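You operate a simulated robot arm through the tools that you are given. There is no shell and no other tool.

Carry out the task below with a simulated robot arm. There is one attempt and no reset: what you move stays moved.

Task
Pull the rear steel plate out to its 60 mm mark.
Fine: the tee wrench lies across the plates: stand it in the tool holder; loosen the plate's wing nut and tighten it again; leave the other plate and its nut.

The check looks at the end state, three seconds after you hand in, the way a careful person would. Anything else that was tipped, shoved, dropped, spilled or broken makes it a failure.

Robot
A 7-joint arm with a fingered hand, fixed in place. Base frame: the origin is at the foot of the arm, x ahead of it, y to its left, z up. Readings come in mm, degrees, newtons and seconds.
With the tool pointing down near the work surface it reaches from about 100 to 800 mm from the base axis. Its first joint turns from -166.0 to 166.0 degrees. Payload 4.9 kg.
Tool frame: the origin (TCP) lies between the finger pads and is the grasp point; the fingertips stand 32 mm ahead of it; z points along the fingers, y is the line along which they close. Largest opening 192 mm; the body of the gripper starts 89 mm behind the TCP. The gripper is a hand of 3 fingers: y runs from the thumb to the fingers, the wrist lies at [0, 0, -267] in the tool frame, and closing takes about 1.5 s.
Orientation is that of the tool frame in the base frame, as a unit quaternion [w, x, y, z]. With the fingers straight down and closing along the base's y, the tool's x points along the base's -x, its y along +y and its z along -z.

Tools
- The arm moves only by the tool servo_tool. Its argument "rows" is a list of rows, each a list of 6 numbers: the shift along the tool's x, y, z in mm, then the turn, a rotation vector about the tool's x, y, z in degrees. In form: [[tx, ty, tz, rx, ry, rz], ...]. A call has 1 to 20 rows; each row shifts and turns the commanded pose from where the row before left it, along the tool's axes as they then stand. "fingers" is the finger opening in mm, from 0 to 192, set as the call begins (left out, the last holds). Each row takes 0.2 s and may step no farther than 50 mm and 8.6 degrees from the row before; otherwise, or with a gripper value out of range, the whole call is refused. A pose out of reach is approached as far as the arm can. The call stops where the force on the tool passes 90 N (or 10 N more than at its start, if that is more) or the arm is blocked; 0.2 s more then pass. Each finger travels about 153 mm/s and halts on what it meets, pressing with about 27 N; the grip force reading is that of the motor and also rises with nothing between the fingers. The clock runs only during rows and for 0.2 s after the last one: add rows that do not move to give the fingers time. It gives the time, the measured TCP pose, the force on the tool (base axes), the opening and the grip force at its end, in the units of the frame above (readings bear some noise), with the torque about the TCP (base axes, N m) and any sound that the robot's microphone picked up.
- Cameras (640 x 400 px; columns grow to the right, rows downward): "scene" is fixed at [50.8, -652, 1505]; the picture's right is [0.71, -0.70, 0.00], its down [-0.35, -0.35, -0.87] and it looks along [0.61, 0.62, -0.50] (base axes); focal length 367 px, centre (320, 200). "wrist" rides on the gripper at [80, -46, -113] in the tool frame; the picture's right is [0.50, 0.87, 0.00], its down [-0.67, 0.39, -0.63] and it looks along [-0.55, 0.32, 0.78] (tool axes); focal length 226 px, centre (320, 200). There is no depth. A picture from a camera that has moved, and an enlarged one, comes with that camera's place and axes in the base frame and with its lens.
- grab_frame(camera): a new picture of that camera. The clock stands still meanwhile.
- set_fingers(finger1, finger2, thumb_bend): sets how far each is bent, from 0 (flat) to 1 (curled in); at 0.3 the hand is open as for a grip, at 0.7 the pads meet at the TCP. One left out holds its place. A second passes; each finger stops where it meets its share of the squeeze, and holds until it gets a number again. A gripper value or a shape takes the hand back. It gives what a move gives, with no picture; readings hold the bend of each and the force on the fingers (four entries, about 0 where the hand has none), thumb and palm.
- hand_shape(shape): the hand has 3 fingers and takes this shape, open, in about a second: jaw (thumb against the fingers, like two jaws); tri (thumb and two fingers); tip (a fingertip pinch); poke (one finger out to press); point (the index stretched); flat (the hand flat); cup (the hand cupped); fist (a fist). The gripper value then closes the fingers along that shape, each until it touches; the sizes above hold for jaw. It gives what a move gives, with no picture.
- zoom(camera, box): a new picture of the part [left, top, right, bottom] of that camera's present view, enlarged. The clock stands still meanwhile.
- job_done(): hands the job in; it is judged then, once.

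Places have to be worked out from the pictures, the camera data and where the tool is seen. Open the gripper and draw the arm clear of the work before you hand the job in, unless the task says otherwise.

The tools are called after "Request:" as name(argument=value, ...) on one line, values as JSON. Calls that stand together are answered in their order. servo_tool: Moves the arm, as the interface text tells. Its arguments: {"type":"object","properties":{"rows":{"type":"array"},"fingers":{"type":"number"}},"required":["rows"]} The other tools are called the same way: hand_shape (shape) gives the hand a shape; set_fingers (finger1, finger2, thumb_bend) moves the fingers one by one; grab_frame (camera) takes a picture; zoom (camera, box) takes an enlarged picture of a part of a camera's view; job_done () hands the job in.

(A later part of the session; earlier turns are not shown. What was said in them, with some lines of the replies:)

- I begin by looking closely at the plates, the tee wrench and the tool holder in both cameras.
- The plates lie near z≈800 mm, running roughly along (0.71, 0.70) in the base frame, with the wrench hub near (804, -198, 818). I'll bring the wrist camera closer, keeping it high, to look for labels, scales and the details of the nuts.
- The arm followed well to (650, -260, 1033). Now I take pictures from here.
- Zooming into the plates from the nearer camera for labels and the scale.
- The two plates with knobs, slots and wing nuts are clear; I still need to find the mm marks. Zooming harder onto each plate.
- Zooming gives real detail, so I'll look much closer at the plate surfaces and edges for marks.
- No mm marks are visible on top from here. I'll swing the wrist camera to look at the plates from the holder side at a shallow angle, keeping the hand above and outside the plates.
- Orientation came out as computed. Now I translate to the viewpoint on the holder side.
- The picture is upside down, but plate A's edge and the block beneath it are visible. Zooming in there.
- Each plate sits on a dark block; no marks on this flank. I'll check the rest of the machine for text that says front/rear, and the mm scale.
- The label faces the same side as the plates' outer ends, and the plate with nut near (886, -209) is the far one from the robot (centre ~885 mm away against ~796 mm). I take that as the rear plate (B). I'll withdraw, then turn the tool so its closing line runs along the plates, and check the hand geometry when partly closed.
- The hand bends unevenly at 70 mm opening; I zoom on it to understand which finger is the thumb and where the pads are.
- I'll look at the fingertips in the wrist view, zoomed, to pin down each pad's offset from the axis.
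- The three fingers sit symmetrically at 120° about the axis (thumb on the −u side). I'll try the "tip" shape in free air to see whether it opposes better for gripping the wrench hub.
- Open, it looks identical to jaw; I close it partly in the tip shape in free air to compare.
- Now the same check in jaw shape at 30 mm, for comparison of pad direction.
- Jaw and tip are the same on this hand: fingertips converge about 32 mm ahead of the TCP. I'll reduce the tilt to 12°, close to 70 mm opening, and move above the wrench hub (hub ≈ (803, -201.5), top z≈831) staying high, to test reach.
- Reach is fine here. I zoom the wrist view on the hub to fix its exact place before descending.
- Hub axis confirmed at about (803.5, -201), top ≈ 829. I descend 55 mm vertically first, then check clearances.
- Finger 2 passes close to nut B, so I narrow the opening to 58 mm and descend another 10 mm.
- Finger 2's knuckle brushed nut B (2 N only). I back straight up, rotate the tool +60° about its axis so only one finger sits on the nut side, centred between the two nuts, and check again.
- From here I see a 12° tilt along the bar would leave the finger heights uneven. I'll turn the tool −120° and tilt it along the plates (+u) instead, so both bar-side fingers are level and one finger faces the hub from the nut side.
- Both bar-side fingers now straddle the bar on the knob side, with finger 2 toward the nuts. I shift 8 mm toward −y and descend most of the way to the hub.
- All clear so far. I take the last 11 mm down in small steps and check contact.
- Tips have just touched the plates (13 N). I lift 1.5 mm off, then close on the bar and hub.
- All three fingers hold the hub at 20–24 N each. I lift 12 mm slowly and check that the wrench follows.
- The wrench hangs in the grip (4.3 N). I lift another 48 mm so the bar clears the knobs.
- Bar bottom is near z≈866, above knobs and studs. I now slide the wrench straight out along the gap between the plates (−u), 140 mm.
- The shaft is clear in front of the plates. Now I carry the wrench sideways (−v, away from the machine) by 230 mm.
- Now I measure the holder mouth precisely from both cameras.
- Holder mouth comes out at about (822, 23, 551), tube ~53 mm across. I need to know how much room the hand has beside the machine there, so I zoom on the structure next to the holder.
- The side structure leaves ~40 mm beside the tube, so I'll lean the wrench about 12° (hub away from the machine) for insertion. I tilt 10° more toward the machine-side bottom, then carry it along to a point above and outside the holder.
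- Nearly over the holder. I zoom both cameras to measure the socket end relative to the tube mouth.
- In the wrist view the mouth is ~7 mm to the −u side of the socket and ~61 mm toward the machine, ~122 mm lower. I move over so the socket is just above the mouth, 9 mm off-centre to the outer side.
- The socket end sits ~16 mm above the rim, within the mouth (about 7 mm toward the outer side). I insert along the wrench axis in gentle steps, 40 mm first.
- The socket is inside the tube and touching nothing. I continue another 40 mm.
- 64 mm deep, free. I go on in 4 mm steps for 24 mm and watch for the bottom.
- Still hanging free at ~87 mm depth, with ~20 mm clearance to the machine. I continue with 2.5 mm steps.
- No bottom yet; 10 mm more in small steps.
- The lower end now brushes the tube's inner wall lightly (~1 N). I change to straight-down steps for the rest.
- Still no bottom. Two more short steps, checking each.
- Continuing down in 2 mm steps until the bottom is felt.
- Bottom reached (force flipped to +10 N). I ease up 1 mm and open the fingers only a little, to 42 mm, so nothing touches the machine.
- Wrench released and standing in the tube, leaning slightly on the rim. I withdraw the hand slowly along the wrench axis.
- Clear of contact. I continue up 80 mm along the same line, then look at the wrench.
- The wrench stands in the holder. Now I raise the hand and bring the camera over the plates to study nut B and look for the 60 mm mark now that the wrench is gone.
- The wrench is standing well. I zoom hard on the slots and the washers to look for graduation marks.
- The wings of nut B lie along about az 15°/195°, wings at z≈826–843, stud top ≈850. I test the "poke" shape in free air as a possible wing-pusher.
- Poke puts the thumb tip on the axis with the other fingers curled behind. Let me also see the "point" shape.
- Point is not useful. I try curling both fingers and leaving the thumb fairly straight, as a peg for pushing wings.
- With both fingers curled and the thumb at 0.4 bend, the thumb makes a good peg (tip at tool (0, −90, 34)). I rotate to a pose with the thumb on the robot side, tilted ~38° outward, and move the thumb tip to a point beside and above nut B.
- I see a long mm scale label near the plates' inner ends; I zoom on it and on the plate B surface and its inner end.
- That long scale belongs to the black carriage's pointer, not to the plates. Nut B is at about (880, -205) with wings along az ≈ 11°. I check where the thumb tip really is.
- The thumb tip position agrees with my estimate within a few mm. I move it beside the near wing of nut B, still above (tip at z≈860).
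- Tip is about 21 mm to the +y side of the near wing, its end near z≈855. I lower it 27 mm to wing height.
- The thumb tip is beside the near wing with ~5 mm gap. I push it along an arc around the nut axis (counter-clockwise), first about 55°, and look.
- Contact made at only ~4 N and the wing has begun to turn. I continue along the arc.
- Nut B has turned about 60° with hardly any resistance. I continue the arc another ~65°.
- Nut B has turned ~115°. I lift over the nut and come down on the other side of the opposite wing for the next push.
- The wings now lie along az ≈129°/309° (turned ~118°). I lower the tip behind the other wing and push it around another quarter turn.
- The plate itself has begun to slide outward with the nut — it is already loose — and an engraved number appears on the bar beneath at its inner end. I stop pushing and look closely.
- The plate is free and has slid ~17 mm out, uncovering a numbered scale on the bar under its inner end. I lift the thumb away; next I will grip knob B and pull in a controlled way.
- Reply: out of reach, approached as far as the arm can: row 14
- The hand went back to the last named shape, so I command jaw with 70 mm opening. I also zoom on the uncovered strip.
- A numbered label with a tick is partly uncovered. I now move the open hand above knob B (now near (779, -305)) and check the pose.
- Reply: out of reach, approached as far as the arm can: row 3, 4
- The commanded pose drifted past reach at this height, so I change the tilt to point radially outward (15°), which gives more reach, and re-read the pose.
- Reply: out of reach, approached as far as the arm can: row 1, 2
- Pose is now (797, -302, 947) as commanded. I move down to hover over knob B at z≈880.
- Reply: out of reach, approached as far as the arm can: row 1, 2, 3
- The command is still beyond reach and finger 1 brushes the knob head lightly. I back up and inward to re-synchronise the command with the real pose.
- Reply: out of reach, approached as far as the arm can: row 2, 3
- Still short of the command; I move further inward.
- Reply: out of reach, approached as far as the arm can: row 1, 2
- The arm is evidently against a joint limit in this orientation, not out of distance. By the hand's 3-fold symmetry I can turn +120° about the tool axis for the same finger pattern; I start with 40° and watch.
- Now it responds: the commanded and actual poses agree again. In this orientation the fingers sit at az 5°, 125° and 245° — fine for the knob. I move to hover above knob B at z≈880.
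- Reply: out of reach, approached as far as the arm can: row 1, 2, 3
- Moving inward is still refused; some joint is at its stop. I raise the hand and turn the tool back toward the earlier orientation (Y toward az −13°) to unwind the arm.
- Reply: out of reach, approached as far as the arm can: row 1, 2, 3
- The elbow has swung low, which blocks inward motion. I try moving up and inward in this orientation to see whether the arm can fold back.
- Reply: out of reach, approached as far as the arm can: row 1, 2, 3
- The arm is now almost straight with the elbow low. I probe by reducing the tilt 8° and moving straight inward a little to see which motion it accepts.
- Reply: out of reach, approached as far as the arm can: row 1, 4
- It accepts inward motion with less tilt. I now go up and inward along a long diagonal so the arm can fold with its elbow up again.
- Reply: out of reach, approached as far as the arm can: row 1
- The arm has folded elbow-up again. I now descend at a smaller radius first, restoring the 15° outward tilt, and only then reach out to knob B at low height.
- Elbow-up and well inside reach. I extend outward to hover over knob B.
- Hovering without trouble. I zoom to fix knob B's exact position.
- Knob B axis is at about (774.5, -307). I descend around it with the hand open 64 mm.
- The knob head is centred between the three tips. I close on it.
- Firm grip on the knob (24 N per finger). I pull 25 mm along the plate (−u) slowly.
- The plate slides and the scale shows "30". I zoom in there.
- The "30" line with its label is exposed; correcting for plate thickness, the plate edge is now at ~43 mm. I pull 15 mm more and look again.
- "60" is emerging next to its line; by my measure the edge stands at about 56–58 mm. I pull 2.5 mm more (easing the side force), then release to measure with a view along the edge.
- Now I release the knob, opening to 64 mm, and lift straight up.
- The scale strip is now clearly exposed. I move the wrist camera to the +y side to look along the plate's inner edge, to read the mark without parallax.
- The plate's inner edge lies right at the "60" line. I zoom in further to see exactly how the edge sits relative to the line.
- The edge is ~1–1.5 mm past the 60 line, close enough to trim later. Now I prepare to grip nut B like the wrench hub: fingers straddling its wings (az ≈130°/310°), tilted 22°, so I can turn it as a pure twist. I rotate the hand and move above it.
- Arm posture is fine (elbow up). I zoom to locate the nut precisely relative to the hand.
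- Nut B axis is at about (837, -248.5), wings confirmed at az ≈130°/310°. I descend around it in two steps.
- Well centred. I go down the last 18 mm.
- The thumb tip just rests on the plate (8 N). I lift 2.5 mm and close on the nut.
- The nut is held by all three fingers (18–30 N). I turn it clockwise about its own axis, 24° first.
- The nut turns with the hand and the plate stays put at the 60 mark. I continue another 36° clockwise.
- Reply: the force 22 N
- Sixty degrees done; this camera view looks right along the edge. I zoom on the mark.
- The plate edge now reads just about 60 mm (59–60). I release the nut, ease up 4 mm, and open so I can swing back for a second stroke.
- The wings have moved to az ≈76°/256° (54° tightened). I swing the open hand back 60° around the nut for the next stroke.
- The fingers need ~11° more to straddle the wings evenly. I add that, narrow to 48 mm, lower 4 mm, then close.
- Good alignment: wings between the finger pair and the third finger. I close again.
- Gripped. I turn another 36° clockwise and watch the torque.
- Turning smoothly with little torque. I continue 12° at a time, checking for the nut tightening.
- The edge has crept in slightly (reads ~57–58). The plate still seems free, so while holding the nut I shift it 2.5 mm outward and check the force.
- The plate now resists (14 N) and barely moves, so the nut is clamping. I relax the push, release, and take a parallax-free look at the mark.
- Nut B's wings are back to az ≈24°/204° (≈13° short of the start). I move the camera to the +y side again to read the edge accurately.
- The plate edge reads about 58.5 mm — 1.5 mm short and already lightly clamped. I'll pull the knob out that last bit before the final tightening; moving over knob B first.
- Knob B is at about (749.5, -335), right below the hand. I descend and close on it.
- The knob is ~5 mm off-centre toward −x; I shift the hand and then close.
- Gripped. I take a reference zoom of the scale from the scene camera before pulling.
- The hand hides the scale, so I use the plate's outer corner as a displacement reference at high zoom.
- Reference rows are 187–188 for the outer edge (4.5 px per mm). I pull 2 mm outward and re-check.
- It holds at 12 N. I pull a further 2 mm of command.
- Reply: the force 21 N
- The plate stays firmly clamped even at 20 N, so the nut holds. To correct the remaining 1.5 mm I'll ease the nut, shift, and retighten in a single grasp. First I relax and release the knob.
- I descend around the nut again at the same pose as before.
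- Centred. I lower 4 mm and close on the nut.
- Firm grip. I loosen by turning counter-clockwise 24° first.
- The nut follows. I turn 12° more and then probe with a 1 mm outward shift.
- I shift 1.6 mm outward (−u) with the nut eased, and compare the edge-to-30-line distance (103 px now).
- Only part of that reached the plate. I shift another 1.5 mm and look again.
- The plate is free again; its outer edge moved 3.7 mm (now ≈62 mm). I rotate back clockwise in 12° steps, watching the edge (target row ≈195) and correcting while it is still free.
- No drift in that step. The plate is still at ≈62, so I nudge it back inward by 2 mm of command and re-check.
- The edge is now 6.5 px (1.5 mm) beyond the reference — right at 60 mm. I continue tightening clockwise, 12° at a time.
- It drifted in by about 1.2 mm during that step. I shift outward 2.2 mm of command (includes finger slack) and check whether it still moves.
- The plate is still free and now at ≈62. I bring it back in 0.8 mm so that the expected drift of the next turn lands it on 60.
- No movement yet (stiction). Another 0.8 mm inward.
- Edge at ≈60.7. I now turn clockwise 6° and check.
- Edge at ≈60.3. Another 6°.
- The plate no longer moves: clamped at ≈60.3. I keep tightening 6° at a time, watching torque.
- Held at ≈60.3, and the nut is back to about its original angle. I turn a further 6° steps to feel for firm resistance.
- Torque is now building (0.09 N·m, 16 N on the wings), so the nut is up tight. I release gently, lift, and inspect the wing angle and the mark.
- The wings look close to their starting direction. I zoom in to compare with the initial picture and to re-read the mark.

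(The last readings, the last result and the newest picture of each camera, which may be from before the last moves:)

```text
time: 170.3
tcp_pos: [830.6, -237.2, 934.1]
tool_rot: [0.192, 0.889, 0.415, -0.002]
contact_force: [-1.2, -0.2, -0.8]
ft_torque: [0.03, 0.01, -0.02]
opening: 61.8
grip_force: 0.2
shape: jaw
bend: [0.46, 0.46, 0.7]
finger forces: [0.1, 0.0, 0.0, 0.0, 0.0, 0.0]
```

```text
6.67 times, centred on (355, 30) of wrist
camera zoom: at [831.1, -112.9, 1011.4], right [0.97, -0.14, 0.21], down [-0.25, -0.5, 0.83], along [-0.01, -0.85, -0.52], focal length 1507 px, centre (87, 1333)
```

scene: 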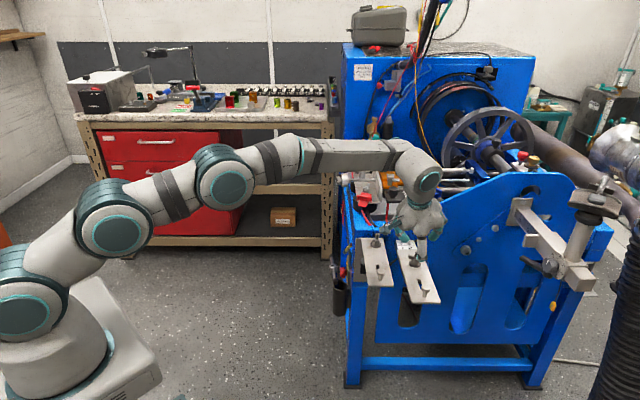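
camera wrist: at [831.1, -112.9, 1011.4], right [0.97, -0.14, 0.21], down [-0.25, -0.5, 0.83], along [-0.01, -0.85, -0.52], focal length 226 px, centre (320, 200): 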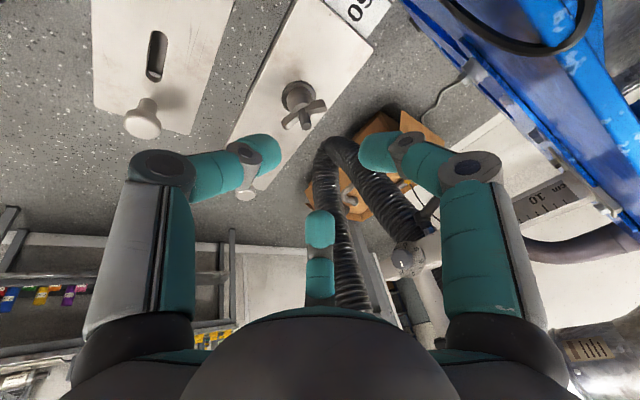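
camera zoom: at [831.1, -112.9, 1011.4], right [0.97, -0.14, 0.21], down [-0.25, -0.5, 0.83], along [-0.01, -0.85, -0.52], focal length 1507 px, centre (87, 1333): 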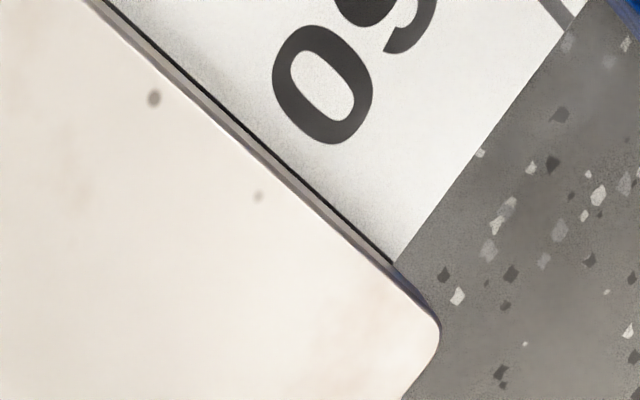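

The plate edge sits right on the 60 line (the line is half showing) and the nut is back to its original tight angle. I withdraw the open hand up and inward, clear of the work.

Request:
servo_tool(rows=[[-19.2, -15.6, -29.3, 0, 0, 0], [-19.2, -15.6, -29.3, 0, 0, 0], [-19.2, -15.6, -29.3, 0, 0, 0], [-19.2, -15.6, -29.3, 0, 0, 0], [-19.2, -15.6, -29.3, 0, 0, 0], [-19.2, -15.6, -29.3, 0, 0, 0], [-19.2, -15.6, -29.3, 0, 0, 0], [-19.2, -15.6, -29.3, 0, 0, 0], [0, 0, 0, 0, 0, 0]], fingers=190)

Request:
grab_frame(camera="scene")

Request:
zoom(camera="scene", box=[320, 215, 450, 325])

Request:
grab_frame(camera="wrist")

```text
time: 172.3
tcp_pos: [600.6, -197.3, 1132.4]
tool_rot: [0.193, 0.889, 0.415, -0.003]
contact_force: [-0.5, 0.2, 0.1]
ft_torque: [-0.02, -0.02, 0.01]
opening: 190.1
grip_force: 0.0
shape: jaw
bend: [0.29, 0.29, 0.29]
finger forces: [0.0, 0.0, 0.0, 0.0, 0.0, 0.0]
```

```text
taken
```

scene: 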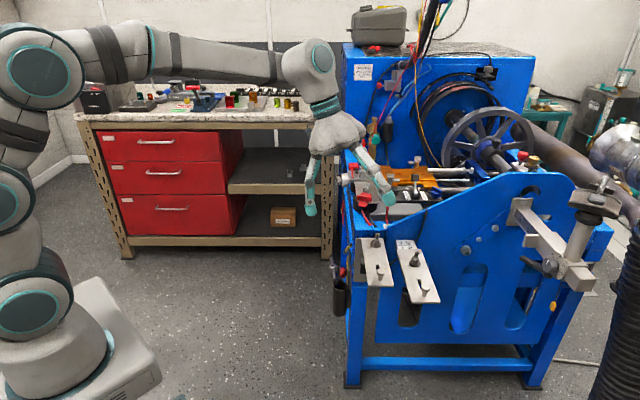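

```text
3.64 times, centred on (385, 270) of scene
camera zoom: at [50.8, -652.0, 1505.0], right [0.71, -0.7, 0.0], down [-0.35, -0.35, -0.87], along [0.61, 0.62, -0.5], focal length 1336 px, centre (84, -54)
```

zoom: 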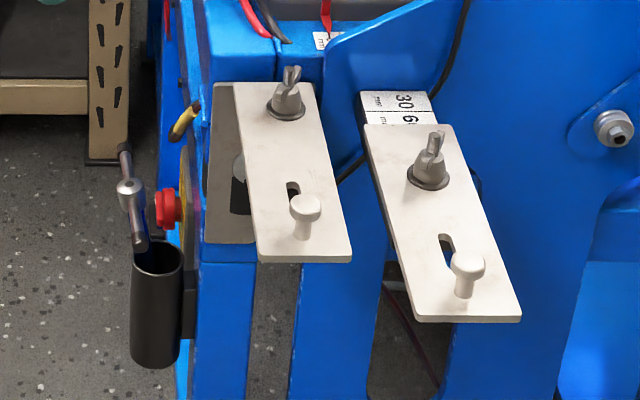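

```text
taken
camera wrist: at [601.6, -72.2, 1210.1], right [0.97, -0.14, 0.21], down [-0.25, -0.5, 0.83], along [-0.01, -0.85, -0.52], focal length 226 px, centre (320, 200)
```

wrist: 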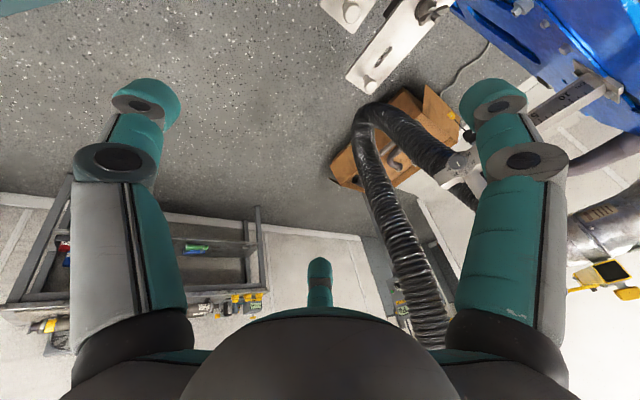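

Everything checks out: plate B (rear) sits at the 60 mm line with its wing nut tight again, the tee wrench stands in the holder, and plate A with its nut is untouched. The open hand is clear, so I hand the job in.

Request:
job_done()

```text
The job is handed in.
```

I pulled the rear steel plate out to its 60 mm mark and handed the job in. My last close look put its inner edge on the 60 line, within about half a millimetre.

- **Which plate:** there is no front or rear label, so I took the plate farther from the robot as the rear one. The lettering on the machine is laid out to be read from the near side, which agrees with that.
- **Wing nut:** I turned it about 118° loose. It is now tightened back to about its starting angle, and I felt the torque build at the end. The plate held against a 20 N pull even before that last tightening.
- **Tee wrench:** it stands upright in the tool holder, leaning slightly on the rim because the tube is wider than the wrench.
- **Other plate:** I did not touch it or its nut.
- **Unplanned contact:** a finger brushed the rear plate's wing nut at about 2 N while I was reaching for the wrench. Later the loosened plate slid about 17 mm when I pushed its wing. I brought it to the mark afterwards.

The hand is open and clear of the work.
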